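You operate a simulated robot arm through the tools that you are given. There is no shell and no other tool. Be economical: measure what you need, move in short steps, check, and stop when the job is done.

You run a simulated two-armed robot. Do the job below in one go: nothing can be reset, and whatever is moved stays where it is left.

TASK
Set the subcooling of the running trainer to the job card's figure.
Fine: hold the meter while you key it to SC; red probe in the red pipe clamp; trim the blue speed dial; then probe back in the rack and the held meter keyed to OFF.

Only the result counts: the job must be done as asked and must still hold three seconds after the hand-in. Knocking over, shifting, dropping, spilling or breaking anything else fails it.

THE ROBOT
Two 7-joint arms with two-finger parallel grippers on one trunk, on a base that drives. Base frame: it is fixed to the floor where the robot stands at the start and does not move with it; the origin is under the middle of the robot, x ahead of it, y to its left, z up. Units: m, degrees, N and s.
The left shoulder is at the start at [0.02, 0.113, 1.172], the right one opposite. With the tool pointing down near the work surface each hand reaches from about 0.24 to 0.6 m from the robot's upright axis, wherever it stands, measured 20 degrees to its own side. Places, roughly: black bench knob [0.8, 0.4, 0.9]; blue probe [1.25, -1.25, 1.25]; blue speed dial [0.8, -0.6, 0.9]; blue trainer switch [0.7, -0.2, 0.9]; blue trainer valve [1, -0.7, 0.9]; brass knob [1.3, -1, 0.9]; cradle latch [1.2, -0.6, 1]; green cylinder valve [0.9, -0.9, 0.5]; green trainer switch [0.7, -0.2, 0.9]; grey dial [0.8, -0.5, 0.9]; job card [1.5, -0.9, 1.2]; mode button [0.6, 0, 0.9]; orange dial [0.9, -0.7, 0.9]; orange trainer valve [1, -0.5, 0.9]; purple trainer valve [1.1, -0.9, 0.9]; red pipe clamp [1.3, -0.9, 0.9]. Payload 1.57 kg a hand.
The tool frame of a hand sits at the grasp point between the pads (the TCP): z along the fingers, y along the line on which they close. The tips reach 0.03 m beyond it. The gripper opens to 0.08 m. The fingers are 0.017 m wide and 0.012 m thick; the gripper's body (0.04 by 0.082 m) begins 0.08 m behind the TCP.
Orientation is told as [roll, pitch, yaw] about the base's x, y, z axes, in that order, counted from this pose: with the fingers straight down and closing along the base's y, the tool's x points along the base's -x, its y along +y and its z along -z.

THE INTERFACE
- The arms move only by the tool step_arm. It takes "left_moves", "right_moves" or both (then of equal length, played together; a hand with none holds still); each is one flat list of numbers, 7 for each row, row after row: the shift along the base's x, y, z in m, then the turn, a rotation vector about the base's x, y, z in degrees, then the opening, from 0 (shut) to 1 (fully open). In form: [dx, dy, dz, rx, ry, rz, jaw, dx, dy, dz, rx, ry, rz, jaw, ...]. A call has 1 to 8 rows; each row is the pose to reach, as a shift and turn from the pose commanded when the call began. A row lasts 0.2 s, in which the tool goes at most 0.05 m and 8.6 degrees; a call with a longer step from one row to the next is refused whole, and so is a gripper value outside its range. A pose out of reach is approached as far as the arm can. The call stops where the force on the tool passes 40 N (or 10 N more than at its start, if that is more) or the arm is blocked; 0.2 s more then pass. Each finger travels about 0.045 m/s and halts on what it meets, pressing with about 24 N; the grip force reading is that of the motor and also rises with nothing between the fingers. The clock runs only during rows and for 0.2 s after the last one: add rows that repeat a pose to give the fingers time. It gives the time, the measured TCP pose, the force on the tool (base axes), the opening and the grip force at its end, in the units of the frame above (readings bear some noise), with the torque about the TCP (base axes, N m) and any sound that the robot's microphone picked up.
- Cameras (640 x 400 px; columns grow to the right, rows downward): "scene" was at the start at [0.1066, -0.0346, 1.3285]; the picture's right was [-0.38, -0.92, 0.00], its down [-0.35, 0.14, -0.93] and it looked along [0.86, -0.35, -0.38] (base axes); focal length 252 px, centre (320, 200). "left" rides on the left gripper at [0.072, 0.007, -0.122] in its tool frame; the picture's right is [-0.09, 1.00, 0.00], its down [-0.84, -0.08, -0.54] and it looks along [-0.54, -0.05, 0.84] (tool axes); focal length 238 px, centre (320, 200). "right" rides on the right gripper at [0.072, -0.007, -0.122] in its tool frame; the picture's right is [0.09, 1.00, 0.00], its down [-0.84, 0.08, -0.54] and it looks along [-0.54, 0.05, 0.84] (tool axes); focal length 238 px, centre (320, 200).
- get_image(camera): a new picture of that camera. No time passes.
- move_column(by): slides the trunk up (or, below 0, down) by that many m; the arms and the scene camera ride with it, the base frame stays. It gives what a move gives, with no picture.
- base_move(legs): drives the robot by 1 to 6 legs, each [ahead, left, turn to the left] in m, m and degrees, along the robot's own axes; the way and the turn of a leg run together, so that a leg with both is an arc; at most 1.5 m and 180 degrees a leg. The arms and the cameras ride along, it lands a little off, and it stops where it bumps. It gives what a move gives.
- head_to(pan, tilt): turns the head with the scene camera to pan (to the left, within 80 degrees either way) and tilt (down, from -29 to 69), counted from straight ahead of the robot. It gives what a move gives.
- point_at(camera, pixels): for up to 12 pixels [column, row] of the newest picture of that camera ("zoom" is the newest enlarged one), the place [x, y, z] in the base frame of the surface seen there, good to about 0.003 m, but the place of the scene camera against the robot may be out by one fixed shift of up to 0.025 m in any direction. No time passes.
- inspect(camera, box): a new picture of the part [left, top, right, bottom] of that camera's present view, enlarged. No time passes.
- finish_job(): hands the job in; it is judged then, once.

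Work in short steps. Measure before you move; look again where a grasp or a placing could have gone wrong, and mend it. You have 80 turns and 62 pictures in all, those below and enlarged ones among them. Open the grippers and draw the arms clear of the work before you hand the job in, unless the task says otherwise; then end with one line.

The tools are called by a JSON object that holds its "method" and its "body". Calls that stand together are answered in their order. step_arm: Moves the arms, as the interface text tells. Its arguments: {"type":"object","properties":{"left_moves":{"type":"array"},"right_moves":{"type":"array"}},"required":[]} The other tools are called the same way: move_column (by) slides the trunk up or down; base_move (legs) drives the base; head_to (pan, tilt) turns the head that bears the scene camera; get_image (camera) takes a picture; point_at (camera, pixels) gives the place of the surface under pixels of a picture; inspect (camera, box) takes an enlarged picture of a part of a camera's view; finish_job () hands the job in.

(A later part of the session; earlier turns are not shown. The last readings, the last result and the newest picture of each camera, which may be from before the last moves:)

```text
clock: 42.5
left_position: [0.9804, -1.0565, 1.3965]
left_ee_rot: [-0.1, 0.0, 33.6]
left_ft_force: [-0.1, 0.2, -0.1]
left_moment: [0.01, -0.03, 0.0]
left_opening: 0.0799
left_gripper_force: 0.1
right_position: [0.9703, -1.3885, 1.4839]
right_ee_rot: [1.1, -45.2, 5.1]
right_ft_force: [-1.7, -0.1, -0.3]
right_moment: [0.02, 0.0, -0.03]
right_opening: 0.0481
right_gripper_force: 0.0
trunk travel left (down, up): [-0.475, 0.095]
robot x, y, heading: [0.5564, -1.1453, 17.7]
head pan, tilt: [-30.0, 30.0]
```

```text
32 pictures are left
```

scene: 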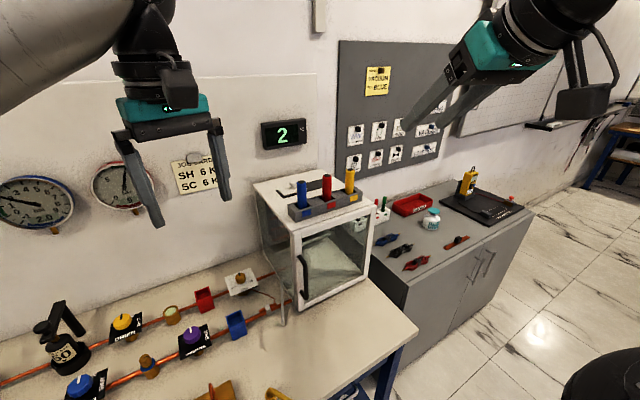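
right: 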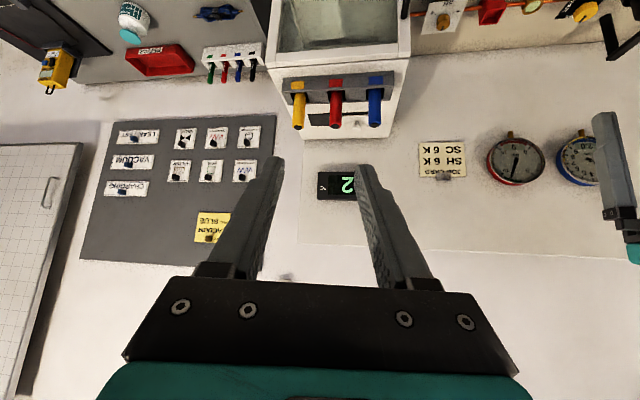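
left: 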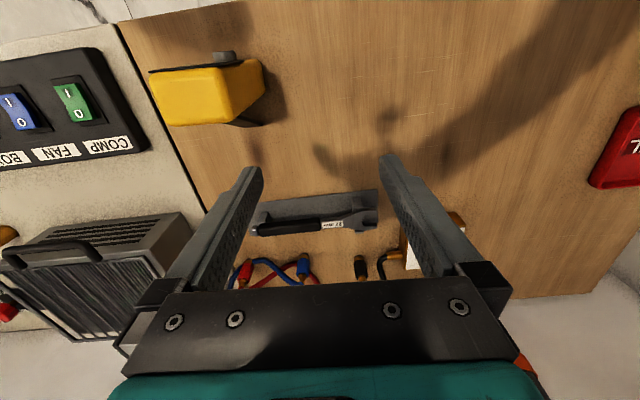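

Red probe in wrist view at (335,108). Measure it with that camera.

{"method": "point_at", "body": {"camera": "right", "pixels": [[336, 124], [336, 115], [336, 105], [300, 115], [375, 115], [337, 127], [297, 82], [376, 80], [336, 84]]}}

{"method": "point_at", "body": {"camera": "scene", "pixels": [[326, 178], [327, 188], [303, 187], [350, 176], [205, 290], [204, 300], [197, 292], [213, 296]]}}

```text
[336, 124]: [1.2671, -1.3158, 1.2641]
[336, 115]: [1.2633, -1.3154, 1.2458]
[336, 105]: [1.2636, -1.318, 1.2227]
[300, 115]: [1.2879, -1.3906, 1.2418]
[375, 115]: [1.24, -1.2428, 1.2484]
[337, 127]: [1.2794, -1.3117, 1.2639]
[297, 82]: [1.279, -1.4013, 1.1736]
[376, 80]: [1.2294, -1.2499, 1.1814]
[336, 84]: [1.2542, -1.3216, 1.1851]
```

```text
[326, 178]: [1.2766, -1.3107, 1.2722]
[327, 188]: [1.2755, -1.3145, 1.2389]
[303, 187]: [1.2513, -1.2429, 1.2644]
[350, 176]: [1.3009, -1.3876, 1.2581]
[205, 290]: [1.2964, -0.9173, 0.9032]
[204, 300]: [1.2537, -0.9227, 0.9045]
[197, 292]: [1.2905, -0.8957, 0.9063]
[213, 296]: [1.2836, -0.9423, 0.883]
```

Red probe axis is at about (1.2745,−1.314), top 1.265. Move to a pre-grasp 10 cm in front of it at z 1.245.

{"method": "step_arm", "body": {"right_moves": [0.029, 0.0094, -0.034, 0, 0, 0, 0.6, 0.0586, 0.0187, -0.068, 0, 0, 0, 0.6, 0.0879, 0.0281, -0.102, 0, 0, 0, 0.6, 0.117, 0.0374, -0.137, 0, 0, 0, 0.6, 0.146, 0.0468, -0.171, 0, 0, 0, 0.6, 0.176, 0.056, -0.205, 0, 0, 0, 0.6, 0.205, 0.0655, -0.239, 0, 0, 0, 0.6, 0.205, 0.0655, -0.239, 0, 0, 0, 0.6]}}

{"method": "get_image", "body": {"camera": "right"}}

```text
clock: 44.3
left_position: [0.9806, -1.0581, 1.3967]
left_ee_rot: [0.0, 0.0, 33.6]
left_ft_force: [0.9, 0.2, 0.4]
left_moment: [0.0, -0.03, -0.03]
left_opening: 0.0799
left_gripper_force: 0.2
right_position: [1.1755, -1.3229, 1.2448]
right_ee_rot: [1.1, -45.1, 5.0]
right_ft_force: [-0.7, 0.7, -0.3]
right_moment: [-0.02, 0.01, 0.0]
right_opening: 0.048
right_gripper_force: 0.1
trunk travel left (down, up): [-0.475, 0.095]
robot x, y, heading: [0.5584, -1.1443, 17.6]
head pan, tilt: [-30.0, 30.0]
```

```text
31 pictures are left
```

right: 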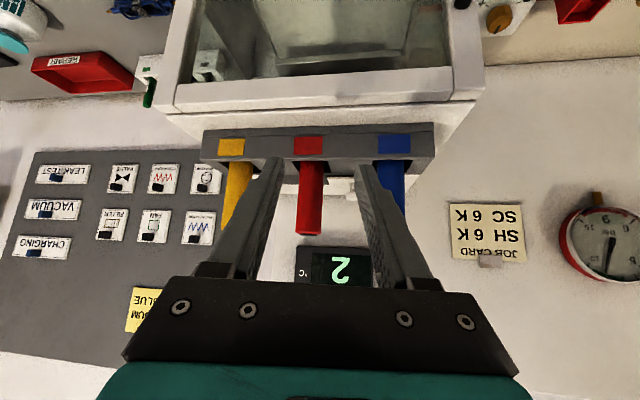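

{"method": "point_at", "body": {"camera": "right", "pixels": [[310, 185], [310, 210], [309, 228], [300, 200], [321, 200], [310, 237], [308, 160]]}}

```text
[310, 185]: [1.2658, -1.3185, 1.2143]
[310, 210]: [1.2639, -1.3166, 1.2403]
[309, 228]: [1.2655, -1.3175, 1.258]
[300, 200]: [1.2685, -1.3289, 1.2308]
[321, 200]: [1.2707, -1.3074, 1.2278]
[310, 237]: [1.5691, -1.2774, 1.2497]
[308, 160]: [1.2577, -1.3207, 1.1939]
```

Probe axis refined to (1.276,−1.318). Advance 10 cm and close.

{"method": "step_arm", "body": {"right_moves": [0.04, 0.003, -0.001, 0, 0, 0, 0.6, 0.08, 0.005, -0.002, 0, 0, 0, 0.6, 0.1005, 0.0055, -0.002, 0, 0, 0, 0.6, 0.1005, 0.0055, -0.002, 0, 0, 0, 0.6, 0.1005, 0.0055, -0.002, 0, 0, 0, 0.4, 0.1005, 0.0055, -0.002, 0, 0, 0, 0.2, 0.1005, 0.0055, -0.002, 0, 0, 0, 0.1, 0.1005, 0.0055, -0.002, 0, 0, 0, 0.1]}}

{"method": "get_image", "body": {"camera": "right"}}

```text
clock: 46.1
left_position: [0.981, -1.0556, 1.3961]
left_ee_rot: [0.1, 0.0, 33.7]
left_ft_force: [-0.5, 0.1, -0.5]
left_moment: [0.01, -0.01, -0.01]
left_opening: 0.08
left_gripper_force: 0.1
right_position: [1.275, -1.3183, 1.2435]
right_ee_rot: [1.2, -45.1, 4.9]
right_ft_force: [0.1, 1.1, -0.1]
right_moment: [0.04, -0.03, 0.02]
right_opening: 0.0248
right_gripper_force: 24.9
trunk travel left (down, up): [-0.475, 0.095]
robot x, y, heading: [0.5621, -1.1392, 17.2]
head pan, tilt: [-30.0, 30.0]
```

```text
30 pictures are left
```

right: 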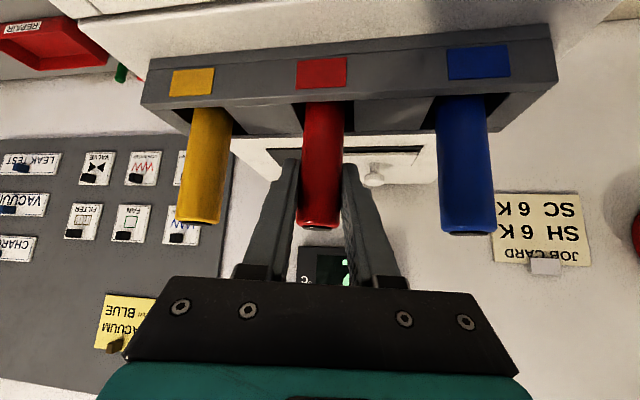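

Gripped (0.0248 opening). Lift straight up 9 cm to see the probe's length.

{"method": "step_arm", "body": {"right_moves": [0, 0, 0.02, 0, 0, 0, 0.1, 0, 0, 0.045, 0, 0, 0, 0.1, 0, 0, 0.07, 0, 0, 0, 0.1, 0, 0, 0.1, 0, 0, 0, 0.1, 0, 0, 0.1, 0, 0, 0, 0.1]}}

{"method": "get_image", "body": {"camera": "right"}}

{"method": "inspect", "body": {"camera": "scene", "box": [270, 110, 400, 220]}}

```text
clock: 47.3
left_position: [0.9812, -1.0573, 1.3948]
left_ee_rot: [0.0, 0.0, 33.6]
left_ft_force: [-0.3, 0.7, -0.5]
left_moment: [-0.02, -0.06, 0.03]
left_opening: 0.0801
left_gripper_force: 0.1
right_position: [1.2756, -1.3164, 1.3452]
right_ee_rot: [1.2, -45.1, 5.0]
right_ft_force: [0.3, 0.6, -1.1]
right_moment: [0.01, -0.01, 0.02]
right_opening: 0.0252
right_gripper_force: 24.2
trunk travel left (down, up): [-0.475, 0.095]
robot x, y, heading: [0.5594, -1.141, 17.7]
head pan, tilt: [-30.0, 30.0]
```

```text
29 pictures are left
```

right: 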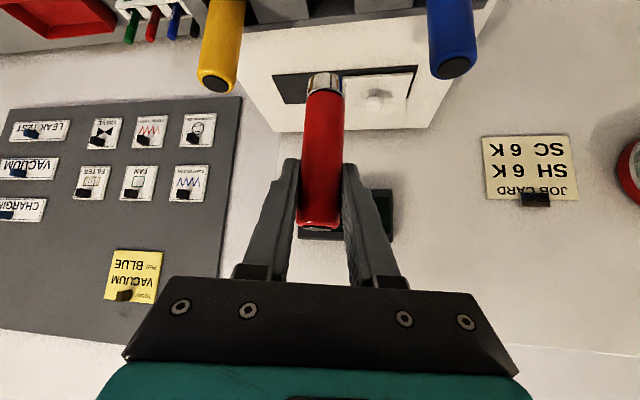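

```text
3.64 times, centred on (335, 165) of scene
```

zoom: 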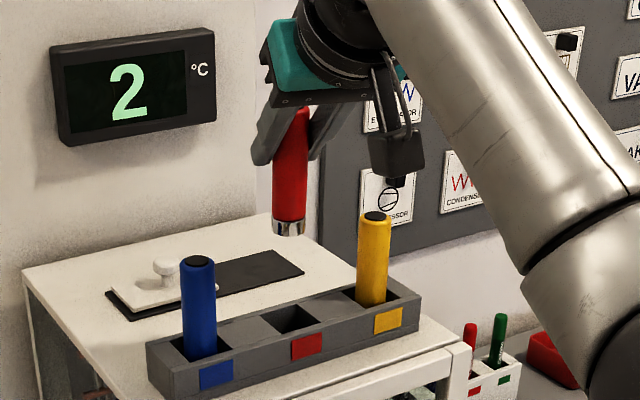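

Measure the probe's bottom end in the wrist image (pixels (323,75) bottom, (320,228) top).

{"method": "point_at", "body": {"camera": "right", "pixels": [[323, 77], [323, 85], [323, 110], [322, 150], [320, 200], [319, 222], [310, 110], [342, 110]]}}

```text
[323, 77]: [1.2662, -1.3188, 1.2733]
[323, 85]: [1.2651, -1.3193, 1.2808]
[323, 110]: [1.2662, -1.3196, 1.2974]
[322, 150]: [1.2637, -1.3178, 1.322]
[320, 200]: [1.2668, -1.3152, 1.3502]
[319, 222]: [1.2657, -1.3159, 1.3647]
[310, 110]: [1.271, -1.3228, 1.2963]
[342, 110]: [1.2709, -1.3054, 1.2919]
```

The probe bottom is 0.074 below the TCP. Retract from the rack, then drive left 0.17 and ahead 0.06 toward the clamp.

{"method": "step_arm", "body": {"right_moves": [0, 0, 0.03, 0, 0, 0, 0.1, -0.04, -0.012, 0.05, 0, 0, 0, 0.1, -0.08, -0.025, 0.05, 0, 0, 0, 0.1, -0.12, -0.037, 0.05, 0, 0, 0, 0.1, -0.16, -0.05, 0.05, 0, 0, 0, 0.1, -0.2, -0.062, 0.05, 0, 0, 0, 0.1, -0.2, -0.062, 0.05, 0, 0, 0, 0.1]}}

{"method": "base_move", "body": {"legs": [[0, 0.17, 0], [0.06, 0, 0]]}}

{"method": "get_image", "body": {"camera": "scene"}}

```text
clock: 48.9
left_position: [0.982, -1.0572, 1.3953]
left_ee_rot: [-0.1, 0.0, 33.6]
left_ft_force: [0.7, -0.5, -0.3]
left_moment: [-0.03, 0.02, -0.04]
left_opening: 0.08
left_gripper_force: 0.1
right_position: [1.0727, -1.3774, 1.3961]
right_ee_rot: [1.1, -45.0, 4.9]
right_ft_force: [-0.1, -0.2, -1.2]
right_moment: [-0.01, -0.03, -0.03]
right_opening: 0.0247
right_gripper_force: 23.5
trunk travel left (down, up): [-0.475, 0.095]
robot x, y, heading: [0.5618, -1.1452, 17.7]
head pan, tilt: [-30.0, 30.0]
```

```text
clock: 50.9
left_position: [0.9872, -0.8737, 1.3948]
left_ee_rot: [0.0, 0.0, 33.3]
left_ft_force: [-0.1, 0.0, -1.0]
left_moment: [0.01, 0.05, -0.02]
left_opening: 0.08
left_gripper_force: 0.0
right_position: [1.0773, -1.1963, 1.3963]
right_ee_rot: [1.1, -45.0, 4.9]
right_ft_force: [0.6, 0.3, -0.6]
right_moment: [0.0, 0.01, -0.01]
right_opening: 0.0252
right_gripper_force: 23.6
trunk travel left (down, up): [-0.475, 0.095]
robot x, y, heading: [0.5649, -0.9659, 17.8]
head pan, tilt: [-30.0, 30.0]
```

```text
27 pictures are left
```

scene: 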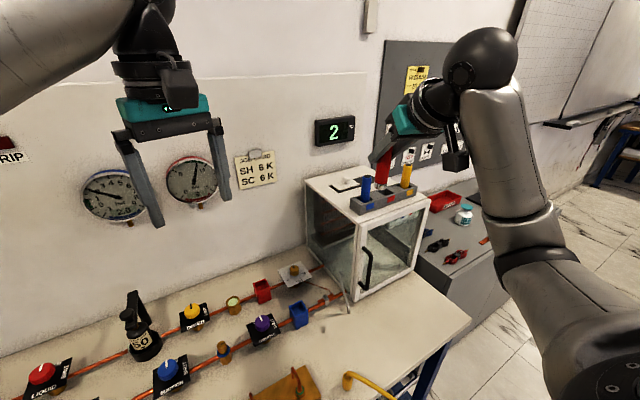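

Arrived cleanly. Move the left hand out of the way and the right hand to a point before and above the red clamp, staying high.

{"method": "step_arm", "body": {"right_moves": [0, 0, 0, 0, 0, 0, 0.1, 0.018, 0.038, 0, 0, 0, 0, 0.1, 0.035, 0.076, 0, 0, 0, 0, 0.1, 0.053, 0.114, 0, 0, 0, 0, 0.1, 0.07, 0.152, 0, 0, 0, 0, 0.1, 0.088, 0.19, 0, 0, 0, 0, 0.1, 0.105, 0.228, 0, 0, 0, 0, 0.1, 0.123, 0.266, 0, 0, 0, 0, 0.1], "left_moves": [-0.03, 0.03, 0, 0, 0, 0, 1, -0.06, 0.06, 0, 0, 0, 0, 1, -0.09, 0.09, 0, 0, 0, 0, 1, -0.12, 0.12, 0, 0, 0, 0, 1, -0.15, 0.15, 0, 0, 0, 0, 1, -0.15, 0.15, 0, 0, 0, 0, 1, -0.15, 0.15, 0, 0, 0, 0, 1, -0.15, 0.15, 0, 0, 0, 0, 1]}}

{"method": "move_column", "body": {"by": -0.25}}

{"method": "get_image", "body": {"camera": "right"}}

```text
clock: 52.7
left_position: [0.8371, -0.725, 1.3955]
left_ee_rot: [0.0, 0.1, 33.5]
left_ft_force: [0.3, 0.2, -0.3]
left_moment: [-0.02, 0.03, 0.01]
left_opening: 0.08
left_gripper_force: 0.0
right_position: [1.2018, -0.9275, 1.3948]
right_ee_rot: [0.9, -45.1, 5.0]
right_ft_force: [0.0, 0.2, -1.7]
right_moment: [0.01, -0.01, 0.0]
right_opening: 0.0251
right_gripper_force: 24.2
trunk travel left (down, up): [-0.475, 0.095]
robot x, y, heading: [0.5675, -0.9623, 17.5]
head pan, tilt: [-30.0, 30.0]
```

```text
clock: 55.3
left_position: [0.8357, -0.7264, 1.1453]
left_ee_rot: [0.0, 0.0, 33.4]
left_ft_force: [0.7, 0.4, 0.6]
left_moment: [0.0, 0.02, -0.01]
left_opening: 0.08
left_gripper_force: 0.1
right_position: [1.2011, -0.9283, 1.1455]
right_ee_rot: [1.1, -45.1, 4.7]
right_ft_force: [0.6, -0.7, -1.0]
right_moment: [0.01, 0.02, 0.01]
right_opening: 0.025
right_gripper_force: 24.6
trunk travel left (down, up): [-0.225, 0.345]
robot x, y, heading: [0.5624, -0.9594, 17.7]
head pan, tilt: [-30.0, 30.0]
```

```text
26 pictures are left
```

right: 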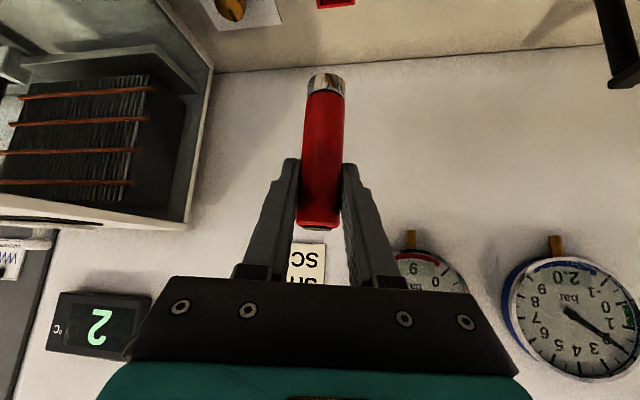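

The clamp is just off the top of the wrist view. Move over it (probe bottom ≈ 0.05 above the rim) and compare probe and clamp in the scene camera.

{"method": "step_arm", "body": {"right_moves": [0.03, 0.004, -0.03, 0, 0, 0, 0.1, 0.055, 0.007, -0.06, 0, 0, 0, 0.1, 0.063, 0.008, -0.095, 0, 0, 0, 0.1, 0.063, 0.008, -0.12, 0, 0, 0, 0.1, 0.063, 0.008, -0.12, 0, 0, 0, 0.1]}}

{"method": "get_image", "body": {"camera": "right"}}

{"method": "head_to", "body": {"pan": -15, "tilt": 25}}

{"method": "inspect", "body": {"camera": "scene", "box": [240, 130, 440, 255]}}

```text
clock: 56.5
left_position: [0.8366, -0.7267, 1.144]
left_ee_rot: [0.0, 0.0, 33.4]
left_ft_force: [0.0, 0.3, 1.0]
left_moment: [-0.03, -0.02, 0.0]
left_opening: 0.08
left_gripper_force: 0.1
right_position: [1.2643, -0.921, 1.0253]
right_ee_rot: [1.1, -45.2, 4.8]
right_ft_force: [-0.6, 0.3, -1.3]
right_moment: [0.01, 0.01, 0.01]
right_opening: 0.0248
right_gripper_force: 24.1
trunk travel left (down, up): [-0.225, 0.345]
robot x, y, heading: [0.5653, -0.9595, 17.5]
head pan, tilt: [-30.0, 30.0]
```

```text
25 pictures are left
```

right: 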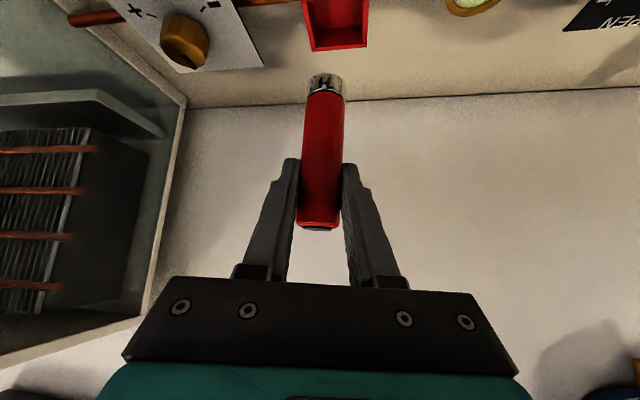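

```text
clock: 57.3
left_position: [0.8366, -0.7261, 1.1454]
left_ee_rot: [0.0, 0.0, 33.4]
left_ft_force: [-0.1, -0.6, -1.0]
left_moment: [0.0, -0.02, -0.01]
left_opening: 0.08
left_gripper_force: 0.0
right_position: [1.2646, -0.9218, 1.0249]
right_ee_rot: [1.2, -45.2, 4.9]
right_ft_force: [-0.2, -0.2, -0.4]
right_moment: [0.01, 0.0, 0.0]
right_opening: 0.0249
right_gripper_force: 23.7
trunk travel left (down, up): [-0.225, 0.345]
robot x, y, heading: [0.5662, -0.9617, 17.6]
head pan, tilt: [-15.0, 25.0]
```

```text
3.20 times, centred on (340, 192) of scene
```

zoom: 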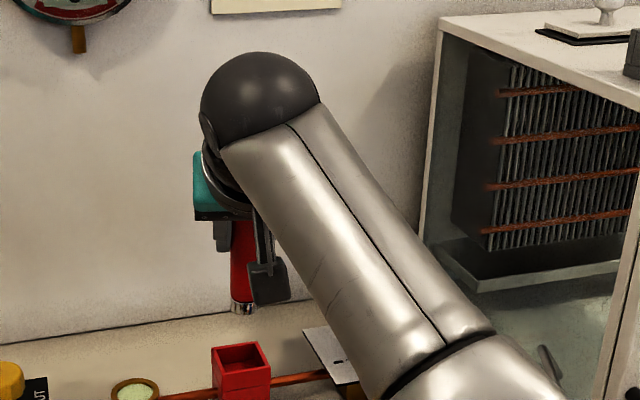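

Red clamp is visible in the wrist view at (335,25). Measure its rim there.

{"method": "point_at", "body": {"camera": "right", "pixels": [[303, 5], [310, 48], [366, 45], [368, 5], [314, 50], [340, 49], [338, 15], [305, 28], [367, 25], [323, 80]]}}

{"method": "point_at", "body": {"camera": "zoom", "pixels": [[212, 350], [255, 344], [270, 366], [222, 375], [241, 362], [242, 306], [242, 290], [265, 355], [216, 365]]}}

```text
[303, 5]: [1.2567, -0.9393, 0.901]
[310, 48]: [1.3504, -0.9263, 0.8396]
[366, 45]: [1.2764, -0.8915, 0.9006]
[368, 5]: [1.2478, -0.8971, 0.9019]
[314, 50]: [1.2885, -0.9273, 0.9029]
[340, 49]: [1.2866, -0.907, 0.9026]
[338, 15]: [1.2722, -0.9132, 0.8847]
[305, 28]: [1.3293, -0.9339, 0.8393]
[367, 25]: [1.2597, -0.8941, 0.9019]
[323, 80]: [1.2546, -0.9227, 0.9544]
```

```text
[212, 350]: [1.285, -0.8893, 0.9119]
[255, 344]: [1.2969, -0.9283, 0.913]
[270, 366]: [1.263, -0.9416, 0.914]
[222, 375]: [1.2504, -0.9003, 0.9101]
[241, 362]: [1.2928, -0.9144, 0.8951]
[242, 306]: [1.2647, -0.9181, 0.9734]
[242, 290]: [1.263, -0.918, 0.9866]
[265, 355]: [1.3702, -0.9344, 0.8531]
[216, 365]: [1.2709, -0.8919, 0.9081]
```

Clamp centre ≈ (1.2675,−0.914), rim 0.902; the probe axis is ≈ (1.267,−0.9185). Shift y by +4 mm and lower it into the mouth.

{"method": "step_arm", "body": {"right_moves": [0.001, 0.004, 0, 0, 0, 0, 0.1, 0.001, 0.004, -0.02, 0, 0, 0, 0.1, 0.001, 0.004, -0.04, 0, 0, 0, 0.1, 0.001, 0.004, -0.05, 0, 0, 0, 0.1, 0.001, 0.004, -0.06, 0, 0, 0, 0.1, 0.001, 0.004, -0.065, 0, 0, 0, 0.1]}}

{"method": "inspect", "body": {"camera": "scene", "box": [260, 180, 400, 270]}}

{"method": "get_image", "body": {"camera": "right"}}

```text
clock: 58.7
left_position: [0.8365, -0.7262, 1.1455]
left_ee_rot: [-0.1, 0.0, 33.4]
left_ft_force: [-0.5, 0.0, 0.1]
left_moment: [0.03, -0.02, -0.02]
left_opening: 0.0799
left_gripper_force: 0.1
right_position: [1.2651, -0.9162, 0.9596]
right_ee_rot: [1.1, -45.2, 4.8]
right_ft_force: [0.1, 0.0, -1.4]
right_moment: [0.01, 0.02, -0.01]
right_opening: 0.0249
right_gripper_force: 24.1
trunk travel left (down, up): [-0.225, 0.345]
robot x, y, heading: [0.5666, -0.9663, 17.7]
head pan, tilt: [-15.0, 25.0]
```

```text
4.44 times, centred on (330, 225) of scene
```

zoom: 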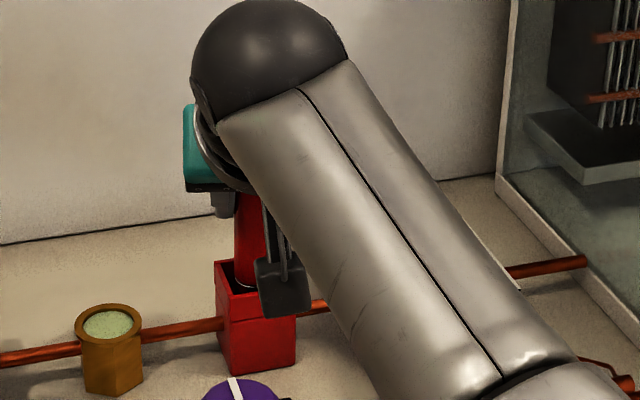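

```text
22 pictures are left
```

right: 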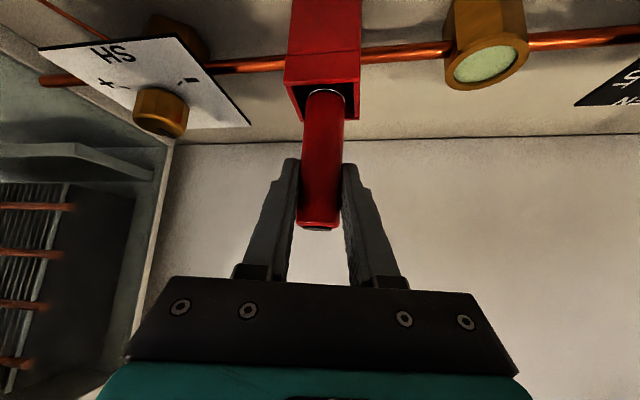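

It's inside the mouth and centred. Lower in small steps.

{"method": "step_arm", "body": {"right_moves": [0, 0, -0.005, 0, 0, 0, 0.1, 0, 0, -0.01, 0, 0, 0, 0.1, 0, 0, -0.015, 0, 0, 0, 0.1, 0, 0, -0.018, 0, 0, 0, 0.1]}}

```text
clock: 59.7
left_position: [0.8368, -0.726, 1.1456]
left_ee_rot: [-0.1, -0.1, 33.5]
left_ft_force: [1.2, 0.9, -0.1]
left_moment: [0.01, -0.01, -0.02]
left_opening: 0.08
left_gripper_force: 0.0
right_position: [1.2644, -0.9157, 0.9486]
right_ee_rot: [1.2, -45.8, 4.8]
right_ft_force: [1.0, -0.7, 18.7]
right_moment: [-0.18, -0.11, -0.01]
right_opening: 0.025
right_gripper_force: 23.8
trunk travel left (down, up): [-0.225, 0.345]
robot x, y, heading: [0.5671, -0.9634, 17.6]
head pan, tilt: [-15.0, 25.0]
```

Floor contact at TCP z ≈ 0.949 (18.7 N). Ease off, open, and back straight out.

{"method": "step_arm", "body": {"right_moves": [0, 0, 0.007, 0, 0, 0, 0.1, 0, 0, 0.007, 0, 0, 0, 0.4, 0, 0, 0.007, 0, 0, 0, 0.65, 0, 0, 0.007, 0, 0, 0, 0.65, -0.03, -0.003, 0.01, 0, 0, 0, 0.65, -0.07, -0.007, 0.02, 0, 0, 0, 0.65, -0.11, -0.01, 0.04, 0, 0, 0, 0.65, -0.14, -0.013, 0.07, 0, 0, 0, 0.65]}}

{"method": "get_image", "body": {"camera": "right"}}

```text
clock: 61.5
left_position: [0.8354, -0.7254, 1.1449]
left_ee_rot: [0.1, 0.0, 33.4]
left_ft_force: [0.0, 0.0, 0.0]
left_moment: [0.0, 0.03, 0.01]
left_opening: 0.0798
left_gripper_force: 0.0
right_position: [1.1241, -0.9287, 1.0141]
right_ee_rot: [1.2, -45.0, 4.7]
right_ft_force: [-0.1, 0.8, -1.0]
right_moment: [0.02, 0.01, 0.02]
right_opening: 0.052
right_gripper_force: 0.1
trunk travel left (down, up): [-0.225, 0.345]
robot x, y, heading: [0.5615, -0.9625, 17.2]
head pan, tilt: [-15.0, 25.0]
```

```text
21 pictures are left
```

right: 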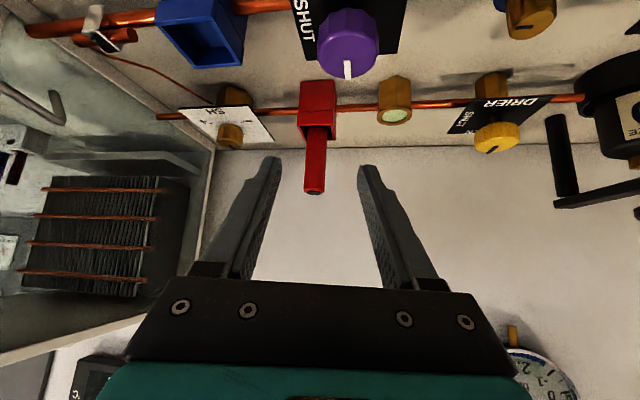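

The probe stands seated in the red clamp. Raise and re-vertical the right hand, then drive to the dial.

{"method": "step_arm", "body": {"right_moves": [-0.01, 0, 0.03, -0.65, 7.47, 0, 1, -0.02, 0, 0.06, -1.3, 14.93, 0, 1, -0.04, 0, 0.09, -1.95, 22.4, 0, 1, -0.06, 0, 0.12, -2.6, 29.9, 0, 1, -0.09, 0, 0.14, -3.25, 37.3, 0, 1, -0.12, 0, 0.15, -3.9, 44.8, 0, 1, -0.15, 0, 0.15, -3.9, 44.8, 0, 1, -0.15, 0, 0.15, -3.9, 44.8, 0, 1]}}

{"method": "base_move", "body": {"legs": [[-0.1, 0, 0], [0, 0.34, 0]]}}

{"method": "head_to", "body": {"pan": 0, "tilt": 35}}

{"method": "get_image", "body": {"camera": "scene"}}

{"method": "get_image", "body": {"camera": "right"}}

```text
clock: 63.3
left_position: [0.8359, -0.7261, 1.146]
left_ee_rot: [0.0, -0.1, 33.4]
left_ft_force: [0.3, -0.8, -0.7]
left_moment: [0.01, -0.01, 0.03]
left_opening: 0.0799
left_gripper_force: 0.0
right_position: [1.0975, -0.9032, 1.1946]
right_ee_rot: [1.1, -2.8, 4.9]
right_ft_force: [-0.2, 0.0, 0.0]
right_moment: [0.02, 0.01, 0.0]
right_opening: 0.0799
right_gripper_force: 0.1
right hand out of reach, approached as far as the arm can: row 2, 3, 4, 5, 6, 7, 8
trunk travel left (down, up): [-0.225, 0.345]
robot x, y, heading: [0.5632, -0.9631, 17.6]
head pan, tilt: [-15.0, 25.0]
```

```text
clock: 66.3
left_position: [0.6343, -0.4272, 1.1452]
left_ee_rot: [0.0, 0.0, 33.5]
left_ft_force: [-0.2, 0.0, 1.0]
left_moment: [-0.01, 0.0, -0.04]
left_opening: 0.08
left_gripper_force: 0.0
right_position: [0.896, -0.6042, 1.1943]
right_ee_rot: [1.1, -2.9, 4.9]
right_ft_force: [0.2, 0.2, 0.6]
right_moment: [-0.03, -0.01, 0.0]
right_opening: 0.0801
right_gripper_force: 0.0
trunk travel left (down, up): [-0.225, 0.345]
robot x, y, heading: [0.3644, -0.662, 17.4]
head pan, tilt: [-15.0, 25.0]
```

```text
clock: 67.1
left_position: [0.6358, -0.4282, 1.1454]
left_ee_rot: [0.0, -0.1, 33.5]
left_ft_force: [-0.1, -0.3, -0.9]
left_moment: [-0.02, 0.02, 0.0]
left_opening: 0.08
left_gripper_force: 0.0
right_position: [0.8967, -0.6041, 1.1943]
right_ee_rot: [1.0, -2.8, 5.0]
right_ft_force: [0.7, -0.7, -0.2]
right_moment: [-0.02, 0.02, 0.01]
right_opening: 0.0802
right_gripper_force: 0.2
trunk travel left (down, up): [-0.225, 0.345]
robot x, y, heading: [0.3645, -0.6636, 17.5]
head pan, tilt: [0.0, 35.0]
```

```text
20 pictures are left
```

scene: 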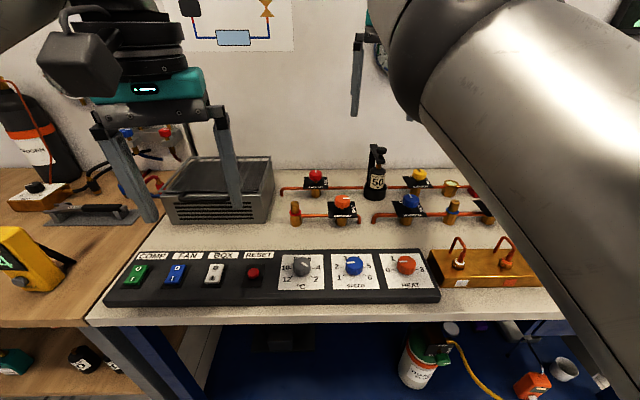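

```text
19 pictures are left
```

right: 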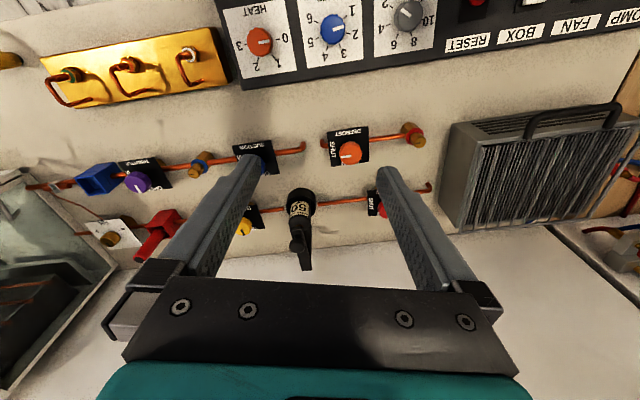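

Zoom on the meter (about (25,260)) and the dial.

{"method": "inspect", "body": {"camera": "scene", "box": [0, 215, 96, 305]}}

{"method": "inspect", "body": {"camera": "right", "box": [280, 0, 390, 75]}}

```text
4.44 times, centred on (48, 260) of scene
```

zoom: 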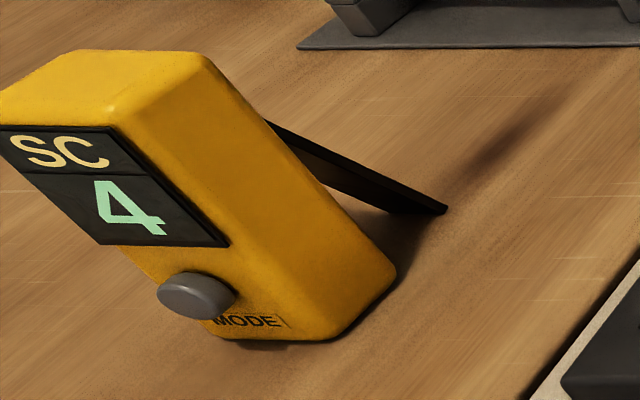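

```text
5.33 times, centred on (335, 38) of right
```

zoom: 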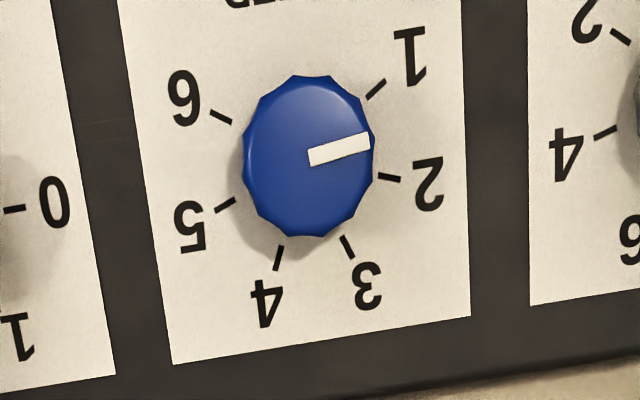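

SC reads 4; dial at about 1.7. Measure the knob.

{"method": "point_at", "body": {"camera": "zoom", "pixels": [[308, 150], [308, 80], [308, 232], [248, 160], [370, 150], [300, 100], [320, 200], [150, 60], [440, 300], [180, 340], [430, 20]]}}

```text
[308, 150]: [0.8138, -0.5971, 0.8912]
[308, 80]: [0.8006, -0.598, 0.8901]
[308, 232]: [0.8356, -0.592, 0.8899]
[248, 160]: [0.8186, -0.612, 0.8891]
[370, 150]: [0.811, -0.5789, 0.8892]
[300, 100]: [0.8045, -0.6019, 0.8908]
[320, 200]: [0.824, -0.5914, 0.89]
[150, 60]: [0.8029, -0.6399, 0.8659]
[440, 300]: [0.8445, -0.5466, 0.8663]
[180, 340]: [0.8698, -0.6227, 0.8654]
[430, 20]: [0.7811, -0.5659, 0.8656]
```

Knob centre ≈ (0.8155,−0.596), top 0.890, panel 0.866. Bring the right hand above it, vertical, jaws 0.05.

{"method": "step_arm", "body": {"right_moves": [-0.027, 0.003, -0.02, -0.5, 1.4, 0, 0.65, -0.054, 0.005, -0.05, -1, 2.8, 0, 0.65, -0.081, 0.008, -0.09, -1, 2.8, 0, 0.65, -0.081, 0.008, -0.135, -1, 2.8, 0, 0.65, -0.081, 0.008, -0.18, -1, 2.8, 0, 0.65, -0.081, 0.008, -0.22, -1, 2.8, 0, 0.65, -0.081, 0.008, -0.245, -1, 2.8, 0, 0.65, -0.081, 0.008, -0.245, -1, 2.8, 0, 0.65]}}

{"method": "get_image", "body": {"camera": "right"}}

```text
clock: 68.9
left_position: [0.6347, -0.4278, 1.1448]
left_ee_rot: [0.0, 0.0, 33.5]
left_ft_force: [-0.3, 0.3, -0.3]
left_moment: [0.0, 0.0, 0.01]
left_opening: 0.0798
left_gripper_force: 0.2
right_position: [0.872, -0.5765, 0.9202]
right_ee_rot: [0.3, 0.1, 5.0]
right_ft_force: [0.3, 0.3, 0.1]
right_moment: [0.03, -0.04, 0.0]
right_opening: 0.0518
right_gripper_force: 0.0
right hand out of reach, approached as far as the arm can: row 1, 2, 3, 4, 5, 6, 7, 8
trunk travel left (down, up): [-0.225, 0.345]
robot x, y, heading: [0.361, -0.6623, 17.5]
head pan, tilt: [0.0, 35.0]
```

```text
16 pictures are left
```

right: 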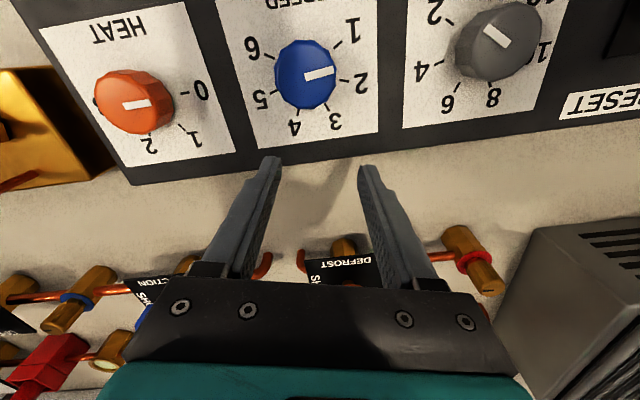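

The hand stopped short (crossing limit again). Raise it and shift the base left 0.13 so the dial lies in front of the right shoulder.

{"method": "step_arm", "body": {"right_moves": [0, 0, 0.045, 0, 0, 0, 0.65, 0, 0, 0.09, 0, 0, 0, 0.65, 0, 0, 0.11, 0, 0, 0, 0.65]}}

{"method": "base_move", "body": {"legs": [[0, 0.13, 0]]}}

```text
clock: 69.7
left_position: [0.6336, -0.4275, 1.1444]
left_ee_rot: [0.1, 0.0, 33.5]
left_ft_force: [-0.1, -0.4, 0.2]
left_moment: [0.01, 0.03, 0.03]
left_opening: 0.0801
left_gripper_force: 0.0
right_position: [0.9053, -0.5723, 1.0179]
right_ee_rot: [0.2, 0.0, 4.9]
right_ft_force: [-0.3, -1.3, 0.7]
right_moment: [-0.02, -0.01, 0.0]
right_opening: 0.0517
right_gripper_force: 0.1
right hand out of reach, approached as far as the arm can: row 1, 2, 3
trunk travel left (down, up): [-0.225, 0.345]
robot x, y, heading: [0.3601, -0.6616, 17.6]
head pan, tilt: [0.0, 35.0]
```

```text
clock: 71.0
left_position: [0.5951, -0.3039, 1.1454]
left_ee_rot: [0.0, 0.0, 33.5]
left_ft_force: [0.3, 0.4, -0.2]
left_moment: [0.0, -0.02, 0.0]
left_opening: 0.0801
left_gripper_force: 0.0
right_position: [0.8666, -0.4468, 1.0192]
right_ee_rot: [0.3, 0.0, 5.0]
right_ft_force: [0.3, 0.2, -0.3]
right_moment: [-0.06, -0.01, -0.02]
right_opening: 0.052
right_gripper_force: 0.1
trunk travel left (down, up): [-0.225, 0.345]
robot x, y, heading: [0.3243, -0.5373, 17.7]
head pan, tilt: [0.0, 35.0]
```

Now move right/back to above the dial.

{"method": "step_arm", "body": {"right_moves": [-0.013, -0.037, 0, 0, 0, 0, 0.65, -0.026, -0.075, 0, 0, 0, 0, 0.65, -0.038, -0.112, 0, 0, 0, 0, 0.65, -0.051, -0.149, -0.02, 0, 0, 0, 0.65, -0.051, -0.149, -0.06, 0, 0, 0, 0.65, -0.051, -0.149, -0.06, 0, 0, 0, 0.65]}}

{"method": "get_image", "body": {"camera": "right"}}

```text
clock: 72.3
left_position: [0.5949, -0.303, 1.1445]
left_ee_rot: [0.0, 0.0, 33.4]
left_ft_force: [-0.2, 0.2, -0.6]
left_moment: [0.01, -0.01, 0.0]
left_opening: 0.0797
left_gripper_force: 0.1
right_position: [0.847, -0.6071, 0.9485]
right_ee_rot: [0.3, 0.1, 4.8]
right_ft_force: [-0.4, -0.1, 1.1]
right_moment: [0.01, 0.01, 0.0]
right_opening: 0.0521
right_gripper_force: 0.1
right hand out of reach, approached as far as the arm can: row 1, 2, 3, 4, 5, 6
trunk travel left (down, up): [-0.225, 0.345]
robot x, y, heading: [0.3246, -0.5383, 17.7]
head pan, tilt: [0.0, 35.0]
```

```text
15 pictures are left
```

right: 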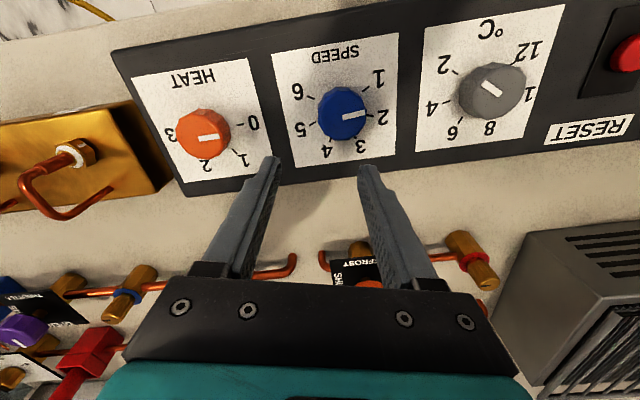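

Still limited; align the hand's yaw with the robot heading (+15°) and retry.

{"method": "step_arm", "body": {"right_moves": [0, 0, 0, 0, 0, 7.5, 0.65, 0, 0, 0, 0, 0, 15, 0.65, -0.0315, 0.011, 0, 0, 0, 15, 0.65, -0.0315, 0.011, 0, 0, 0, 15, 0.65]}}

```text
clock: 73.3
left_position: [0.5957, -0.3034, 1.1455]
left_ee_rot: [0.0, 0.0, 33.5]
left_ft_force: [0.2, 0.0, -0.4]
left_moment: [0.01, 0.0, -0.03]
left_opening: 0.08
left_gripper_force: 0.0
right_position: [0.8437, -0.6042, 0.9351]
right_ee_rot: [0.4, -0.1, 19.9]
right_ft_force: [-0.5, 0.2, 0.6]
right_moment: [0.01, 0.01, -0.02]
right_opening: 0.0518
right_gripper_force: 0.0
right hand out of reach, approached as far as the arm can: row 3, 4
trunk travel left (down, up): [-0.225, 0.345]
robot x, y, heading: [0.3248, -0.5399, 17.6]
head pan, tilt: [0.0, 35.0]
```

Only moving nearer is refused, so let the base carry the hand back 0.03 and left 0.015 instead.

{"method": "base_move", "body": {"legs": [[-0.025, 0.015, 0]]}}

{"method": "get_image", "body": {"camera": "right"}}

```text
clock: 74.2
left_position: [0.5671, -0.2962, 1.1446]
left_ee_rot: [0.0, 0.0, 33.5]
left_ft_force: [-0.1, 0.5, -0.6]
left_moment: [0.01, -0.04, 0.01]
left_opening: 0.0798
left_gripper_force: 0.0
right_position: [0.8156, -0.5965, 0.9366]
right_ee_rot: [0.3, -0.1, 20.0]
right_ft_force: [-0.6, 1.1, 0.0]
right_moment: [-0.04, -0.05, 0.01]
right_opening: 0.0521
right_gripper_force: 0.1
trunk travel left (down, up): [-0.225, 0.345]
robot x, y, heading: [0.2945, -0.5294, 17.6]
head pan, tilt: [0.0, 35.0]
```

```text
14 pictures are left
```

right: 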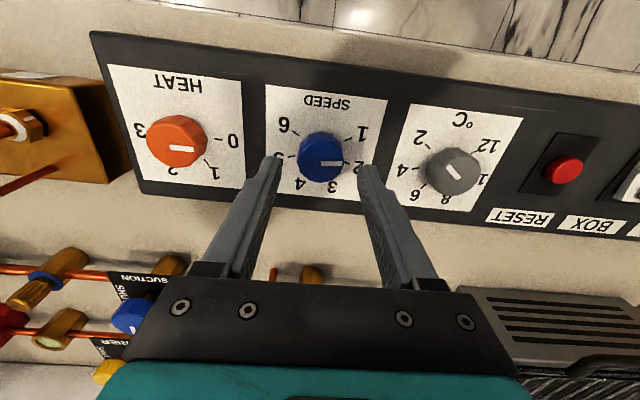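

The hand landed right above the knob; verify with the wrist camera.

{"method": "point_at", "body": {"camera": "right", "pixels": [[320, 150], [320, 136], [320, 180], [300, 157], [340, 155], [320, 165]]}}

{"method": "step_arm", "body": {"right_moves": [0, 0, -0.01, 0, 0, 0, 0.65, 0, 0, -0.02, 0, 0, 0, 0.65, 0, 0, -0.02, 0, 0, 0, 0.65]}}

```text
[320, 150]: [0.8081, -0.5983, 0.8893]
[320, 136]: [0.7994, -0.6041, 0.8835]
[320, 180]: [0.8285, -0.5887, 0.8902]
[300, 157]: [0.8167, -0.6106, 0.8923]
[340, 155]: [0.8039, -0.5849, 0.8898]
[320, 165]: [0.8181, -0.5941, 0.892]
```

```text
clock: 75.0
left_position: [0.5676, -0.2951, 1.1463]
left_ee_rot: [0.0, 0.0, 33.5]
left_ft_force: [0.0, 0.5, 0.7]
left_moment: [0.01, 0.03, -0.01]
left_opening: 0.0799
left_gripper_force: 0.1
right_position: [0.816, -0.5976, 0.9164]
right_ee_rot: [0.3, -0.1, 20.1]
right_ft_force: [0.4, -0.2, -0.2]
right_moment: [0.0, 0.01, 0.0]
right_opening: 0.052
right_gripper_force: 0.1
trunk travel left (down, up): [-0.225, 0.345]
robot x, y, heading: [0.2936, -0.5294, 17.7]
head pan, tilt: [0.0, 35.0]
```

Downward motion works. Descend to TCP 0.902 and close on the knob.

{"method": "step_arm", "body": {"right_moves": [-0.001, 0.001, -0.008, 0, 0, 0, 0.65, -0.001, 0.001, -0.014, 0, 0, 0, 0.65, -0.001, 0.001, -0.014, 0, 0, 0, 0.5, -0.001, 0.001, -0.014, 0, 0, 0, 0.35, -0.001, 0.001, -0.014, 0, 0, 0, 0.3, -0.001, 0.001, -0.014, 0, 0, 0, 0.3]}}

```text
clock: 76.4
left_position: [0.567, -0.2958, 1.1448]
left_ee_rot: [0.0, 0.0, 33.5]
left_ft_force: [-0.2, -0.1, -0.3]
left_moment: [0.01, 0.01, 0.01]
left_opening: 0.08
left_gripper_force: 0.1
right_position: [0.8149, -0.5967, 0.901]
right_ee_rot: [0.3, 0.0, 20.0]
right_ft_force: [0.2, 0.3, -0.3]
right_moment: [-0.19, -0.22, 0.04]
right_opening: 0.0354
right_gripper_force: 37.6
trunk travel left (down, up): [-0.225, 0.345]
robot x, y, heading: [0.2957, -0.5289, 17.6]
head pan, tilt: [0.0, 35.0]
```

Knob held. Turn clockwise 40° (about +0.8) and then look at the meter.

{"method": "step_arm", "body": {"right_moves": [0, 0, 0, 0, 0, -8, 0.3, 0, 0, 0, 0, 0, -16, 0.3, 0, 0, 0, 0, 0, -24, 0.3, 0, 0, 0, 0, 0, -32, 0.3, 0, 0, 0, 0, 0, -40, 0.3, 0, 0, 0, 0, 0, -40, 0.3]}}

{"method": "head_to", "body": {"pan": 40, "tilt": 35}}

{"method": "get_image", "body": {"camera": "scene"}}

```text
clock: 77.8
left_position: [0.5684, -0.2956, 1.1436]
left_ee_rot: [0.0, 0.0, 33.5]
left_ft_force: [0.3, 0.1, -0.2]
left_moment: [-0.03, -0.01, 0.03]
left_opening: 0.0801
left_gripper_force: 0.2
right_position: [0.8144, -0.5948, 0.9023]
right_ee_rot: [0.4, 0.0, -20.1]
right_ft_force: [6.5, 7.2, 3.8]
right_moment: [0.07, 0.81, 0.01]
right_opening: 0.0353
right_gripper_force: 42.2
trunk travel left (down, up): [-0.225, 0.345]
robot x, y, heading: [0.2954, -0.5312, 17.7]
head pan, tilt: [0.0, 35.0]
```

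```text
clock: 78.8
left_position: [0.568, -0.295, 1.1445]
left_ee_rot: [0.0, 0.1, 33.4]
left_ft_force: [-0.2, 0.9, -0.2]
left_moment: [0.02, -0.02, -0.01]
left_opening: 0.0799
left_gripper_force: 0.1
right_position: [0.815, -0.5948, 0.9024]
right_ee_rot: [0.3, -0.1, -19.9]
right_ft_force: [8.0, 9.0, 5.6]
right_moment: [0.18, 0.29, 0.02]
right_opening: 0.0353
right_gripper_force: 42.3
trunk travel left (down, up): [-0.225, 0.345]
robot x, y, heading: [0.2915, -0.5331, 17.6]
head pan, tilt: [40.0, 35.0]
```

```text
13 pictures are left
```

scene: 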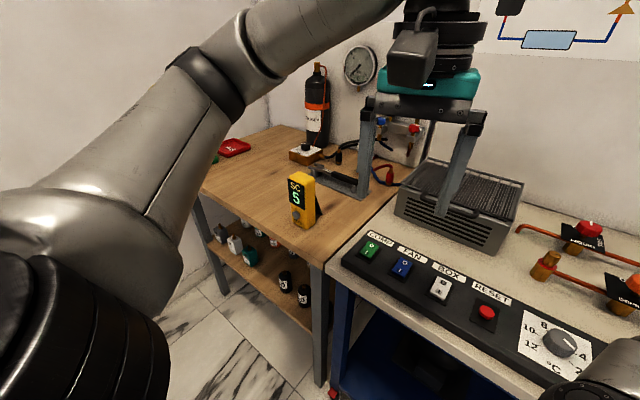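

SC rises: now 5. Wait 1.6 s to see whether it has settled.

{"method": "step_arm", "body": {"right_moves": [0, 0, 0, 0, 0, 0, 0.3, 0, 0, 0, 0, 0, 0, 0.3, 0, 0, 0, 0, 0, 0, 0.3, 0, 0, 0, 0, 0, 0, 0.3, 0, 0, 0, 0, 0, 0, 0.3, 0, 0, 0, 0, 0, 0, 0.3, 0, 0, 0, 0, 0, 0, 0.3, 0, 0, 0, 0, 0, 0, 0.3]}}

{"method": "inspect", "body": {"camera": "scene", "box": [270, 160, 334, 240]}}

```text
clock: 80.7
left_position: [0.5681, -0.2949, 1.144]
left_ee_rot: [-0.1, 0.1, 33.4]
left_ft_force: [-0.4, -0.3, 0.3]
left_moment: [-0.01, 0.01, 0.03]
left_opening: 0.0803
left_gripper_force: 0.0
right_position: [0.8143, -0.595, 0.9023]
right_ee_rot: [0.3, 0.0, -20.0]
right_ft_force: [9.5, 10.7, 8.0]
right_moment: [-0.11, -0.29, 0.03]
right_opening: 0.0357
right_gripper_force: 42.7
trunk travel left (down, up): [-0.225, 0.345]
robot x, y, heading: [0.2961, -0.5301, 17.8]
head pan, tilt: [40.0, 35.0]
```

```text
5.00 times, centred on (302, 200) of scene
```

zoom: 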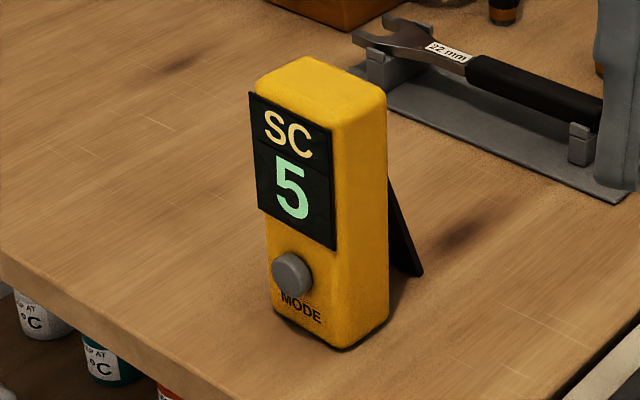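

Settled at 5. Turn 32° more and wait.

{"method": "step_arm", "body": {"right_moves": [0, 0, 0, 0, 0, -8, 0.3, 0, 0, 0, 0, 0, -16, 0.3, 0, 0, 0, 0, 0, -24, 0.3, 0, 0, 0, 0, 0, -32, 0.3, 0, 0, 0, 0, 0, -32, 0.3, 0, 0, 0, 0, 0, -32, 0.3, 0, 0, 0, 0, 0, -32, 0.3, 0, 0, 0, 0, 0, -32, 0.3]}}

{"method": "get_image", "body": {"camera": "scene"}}

```text
clock: 82.5
left_position: [0.5678, -0.2948, 1.144]
left_ee_rot: [0.0, 0.1, 33.6]
left_ft_force: [0.4, -0.4, -0.7]
left_moment: [-0.03, -0.01, 0.03]
left_opening: 0.0797
left_gripper_force: 0.0
right_position: [0.8159, -0.5938, 0.9021]
right_ee_rot: [0.4, 0.3, -51.9]
right_ft_force: [14.2, 15.8, 7.4]
right_moment: [-0.25, -0.29, 0.07]
right_opening: 0.0352
right_gripper_force: 42.4
trunk travel left (down, up): [-0.225, 0.345]
robot x, y, heading: [0.2937, -0.5343, 17.6]
head pan, tilt: [40.0, 35.0]
```

```text
11 pictures are left
```

scene: 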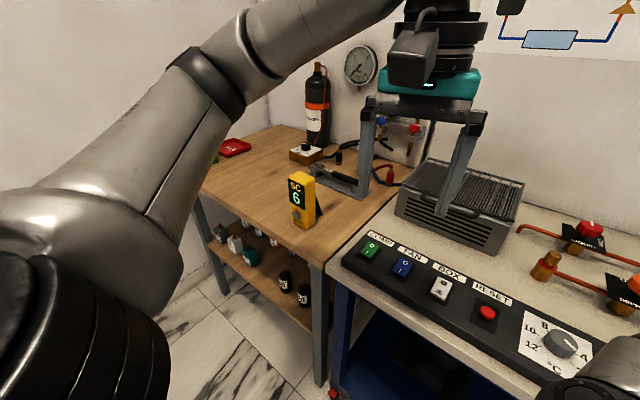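

Reads 6. To centre it in the band, turn back 12° and see if it still reads 6.

{"method": "step_arm", "body": {"right_moves": [0, 0, 0, 0, 0, 6, 0.3, 0, 0, 0, 0, 0, 12, 0.3, 0, 0, 0, 0, 0, 12, 0.3, 0, 0, 0, 0, 0, 12, 0.3, 0, 0, 0, 0, 0, 12, 0.3, 0, 0, 0, 0, 0, 12, 0.3, 0, 0, 0, 0, 0, 12, 0.3, 0, 0, 0, 0, 0, 12, 0.3]}}

{"method": "inspect", "body": {"camera": "scene", "box": [270, 160, 334, 240]}}

```text
clock: 84.2
left_position: [0.5689, -0.2951, 1.1443]
left_ee_rot: [-0.1, 0.1, 33.6]
left_ft_force: [0.0, -1.3, 0.1]
left_moment: [0.01, 0.01, -0.01]
left_opening: 0.0798
left_gripper_force: 0.1
right_position: [0.8147, -0.5951, 0.9017]
right_ee_rot: [0.6, -0.1, -39.9]
right_ft_force: [12.7, 15.1, 11.5]
right_moment: [0.27, 0.4, 0.02]
right_opening: 0.0354
right_gripper_force: 42.7
trunk travel left (down, up): [-0.225, 0.345]
robot x, y, heading: [0.2937, -0.5343, 17.5]
head pan, tilt: [40.0, 35.0]
```

```text
5.00 times, centred on (302, 200) of scene
```

zoom: 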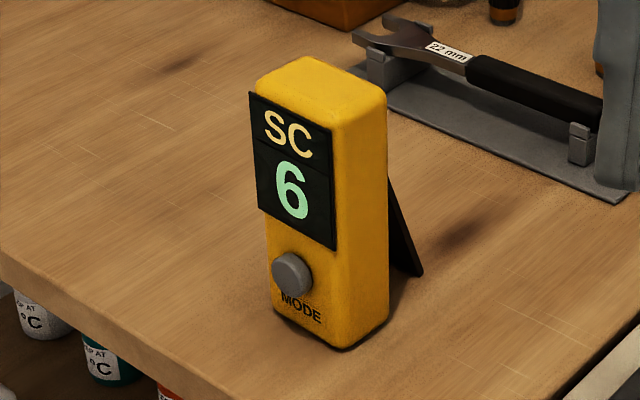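

6 at both 60° and 72° of turn; settle at ~68°, release and lift straight up.

{"method": "step_arm", "body": {"right_moves": [0, 0, 0, 0, 0, -8, 0.3, 0, 0, 0, 0, 0, -8, 0.3, 0, 0, 0, 0, 0, -8, 0.5, 0, 0, 0, 0, 0, -8, 0.65, 0, 0, 0, 0, 0, -8, 0.65, 0, 0, 0.02, 0, 0, -8, 0.65, 0, 0, 0.05, 0, 0, -8, 0.65, 0, 0, 0.05, 0, 0, -8, 0.65]}}

```text
clock: 86.0
left_position: [0.5681, -0.2964, 1.1442]
left_ee_rot: [0.0, 0.0, 33.4]
left_ft_force: [-0.1, 0.5, -0.3]
left_moment: [0.01, -0.01, -0.01]
left_opening: 0.0803
left_gripper_force: 0.0
right_position: [0.8202, -0.5989, 0.9487]
right_ee_rot: [0.2, 0.0, -48.0]
right_ft_force: [-0.3, 0.2, 0.1]
right_moment: [-0.01, -0.01, -0.03]
right_opening: 0.052
right_gripper_force: 0.0
right hand out of reach, approached as far as the arm can: row 7, 8
trunk travel left (down, up): [-0.225, 0.345]
robot x, y, heading: [0.2952, -0.5349, 17.6]
head pan, tilt: [40.0, 35.0]
```

Hand clear. Confirm the reading after release and raise the trunk, then un-yaw the right hand.

{"method": "move_column", "body": {"by": 0.2}}

{"method": "step_arm", "body": {"right_moves": [0, 0, 0, 0, 0, 8, 0.65, 0, 0, 0, 0, 0, 16, 0.65, 0, 0, 0, 0, 0, 24, 0.65, 0, 0, 0, 0, 0, 32, 0.65, 0, 0, 0, 0, 0, 40, 0.65, 0, 0, 0, 0, 0, 48, 0.65, 0, 0, 0, 0, 0, 53, 0.65]}}

{"method": "get_image", "body": {"camera": "scene"}}

```text
clock: 88.2
left_position: [0.5674, -0.2962, 1.3451]
left_ee_rot: [0.0, 0.0, 33.5]
left_ft_force: [0.4, -0.9, 0.5]
left_moment: [0.0, 0.0, 0.0]
left_opening: 0.0803
left_gripper_force: 0.0
right_position: [0.8192, -0.6004, 1.1481]
right_ee_rot: [0.2, -0.2, -48.2]
right_ft_force: [0.4, 0.5, 0.0]
right_moment: [0.0, 0.01, 0.0]
right_opening: 0.052
right_gripper_force: 0.1
trunk travel left (down, up): [-0.425, 0.145]
robot x, y, heading: [0.2931, -0.5327, 17.7]
head pan, tilt: [40.0, 35.0]
```

```text
clock: 89.8
left_position: [0.5677, -0.2959, 1.3447]
left_ee_rot: [0.0, 0.0, 33.5]
left_ft_force: [0.6, -0.1, -0.1]
left_moment: [-0.01, 0.01, 0.0]
left_opening: 0.0798
left_gripper_force: 0.0
right_position: [0.8191, -0.6004, 1.1479]
right_ee_rot: [0.4, 0.0, 5.0]
right_ft_force: [0.6, -0.9, -0.2]
right_moment: [-0.01, 0.01, 0.02]
right_opening: 0.052
right_gripper_force: 0.0
trunk travel left (down, up): [-0.425, 0.145]
robot x, y, heading: [0.2997, -0.5305, 17.8]
head pan, tilt: [40.0, 35.0]
```

```text
9 pictures are left
```

scene: 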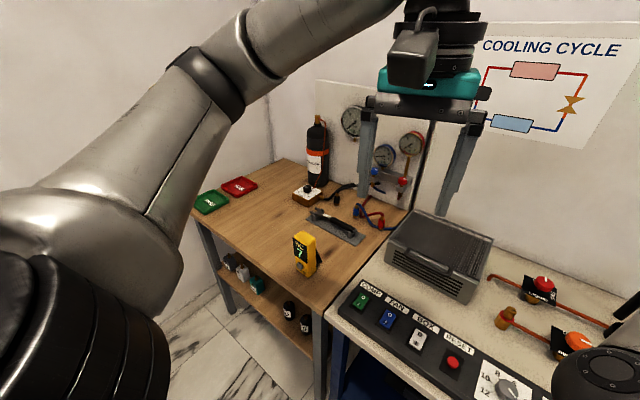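

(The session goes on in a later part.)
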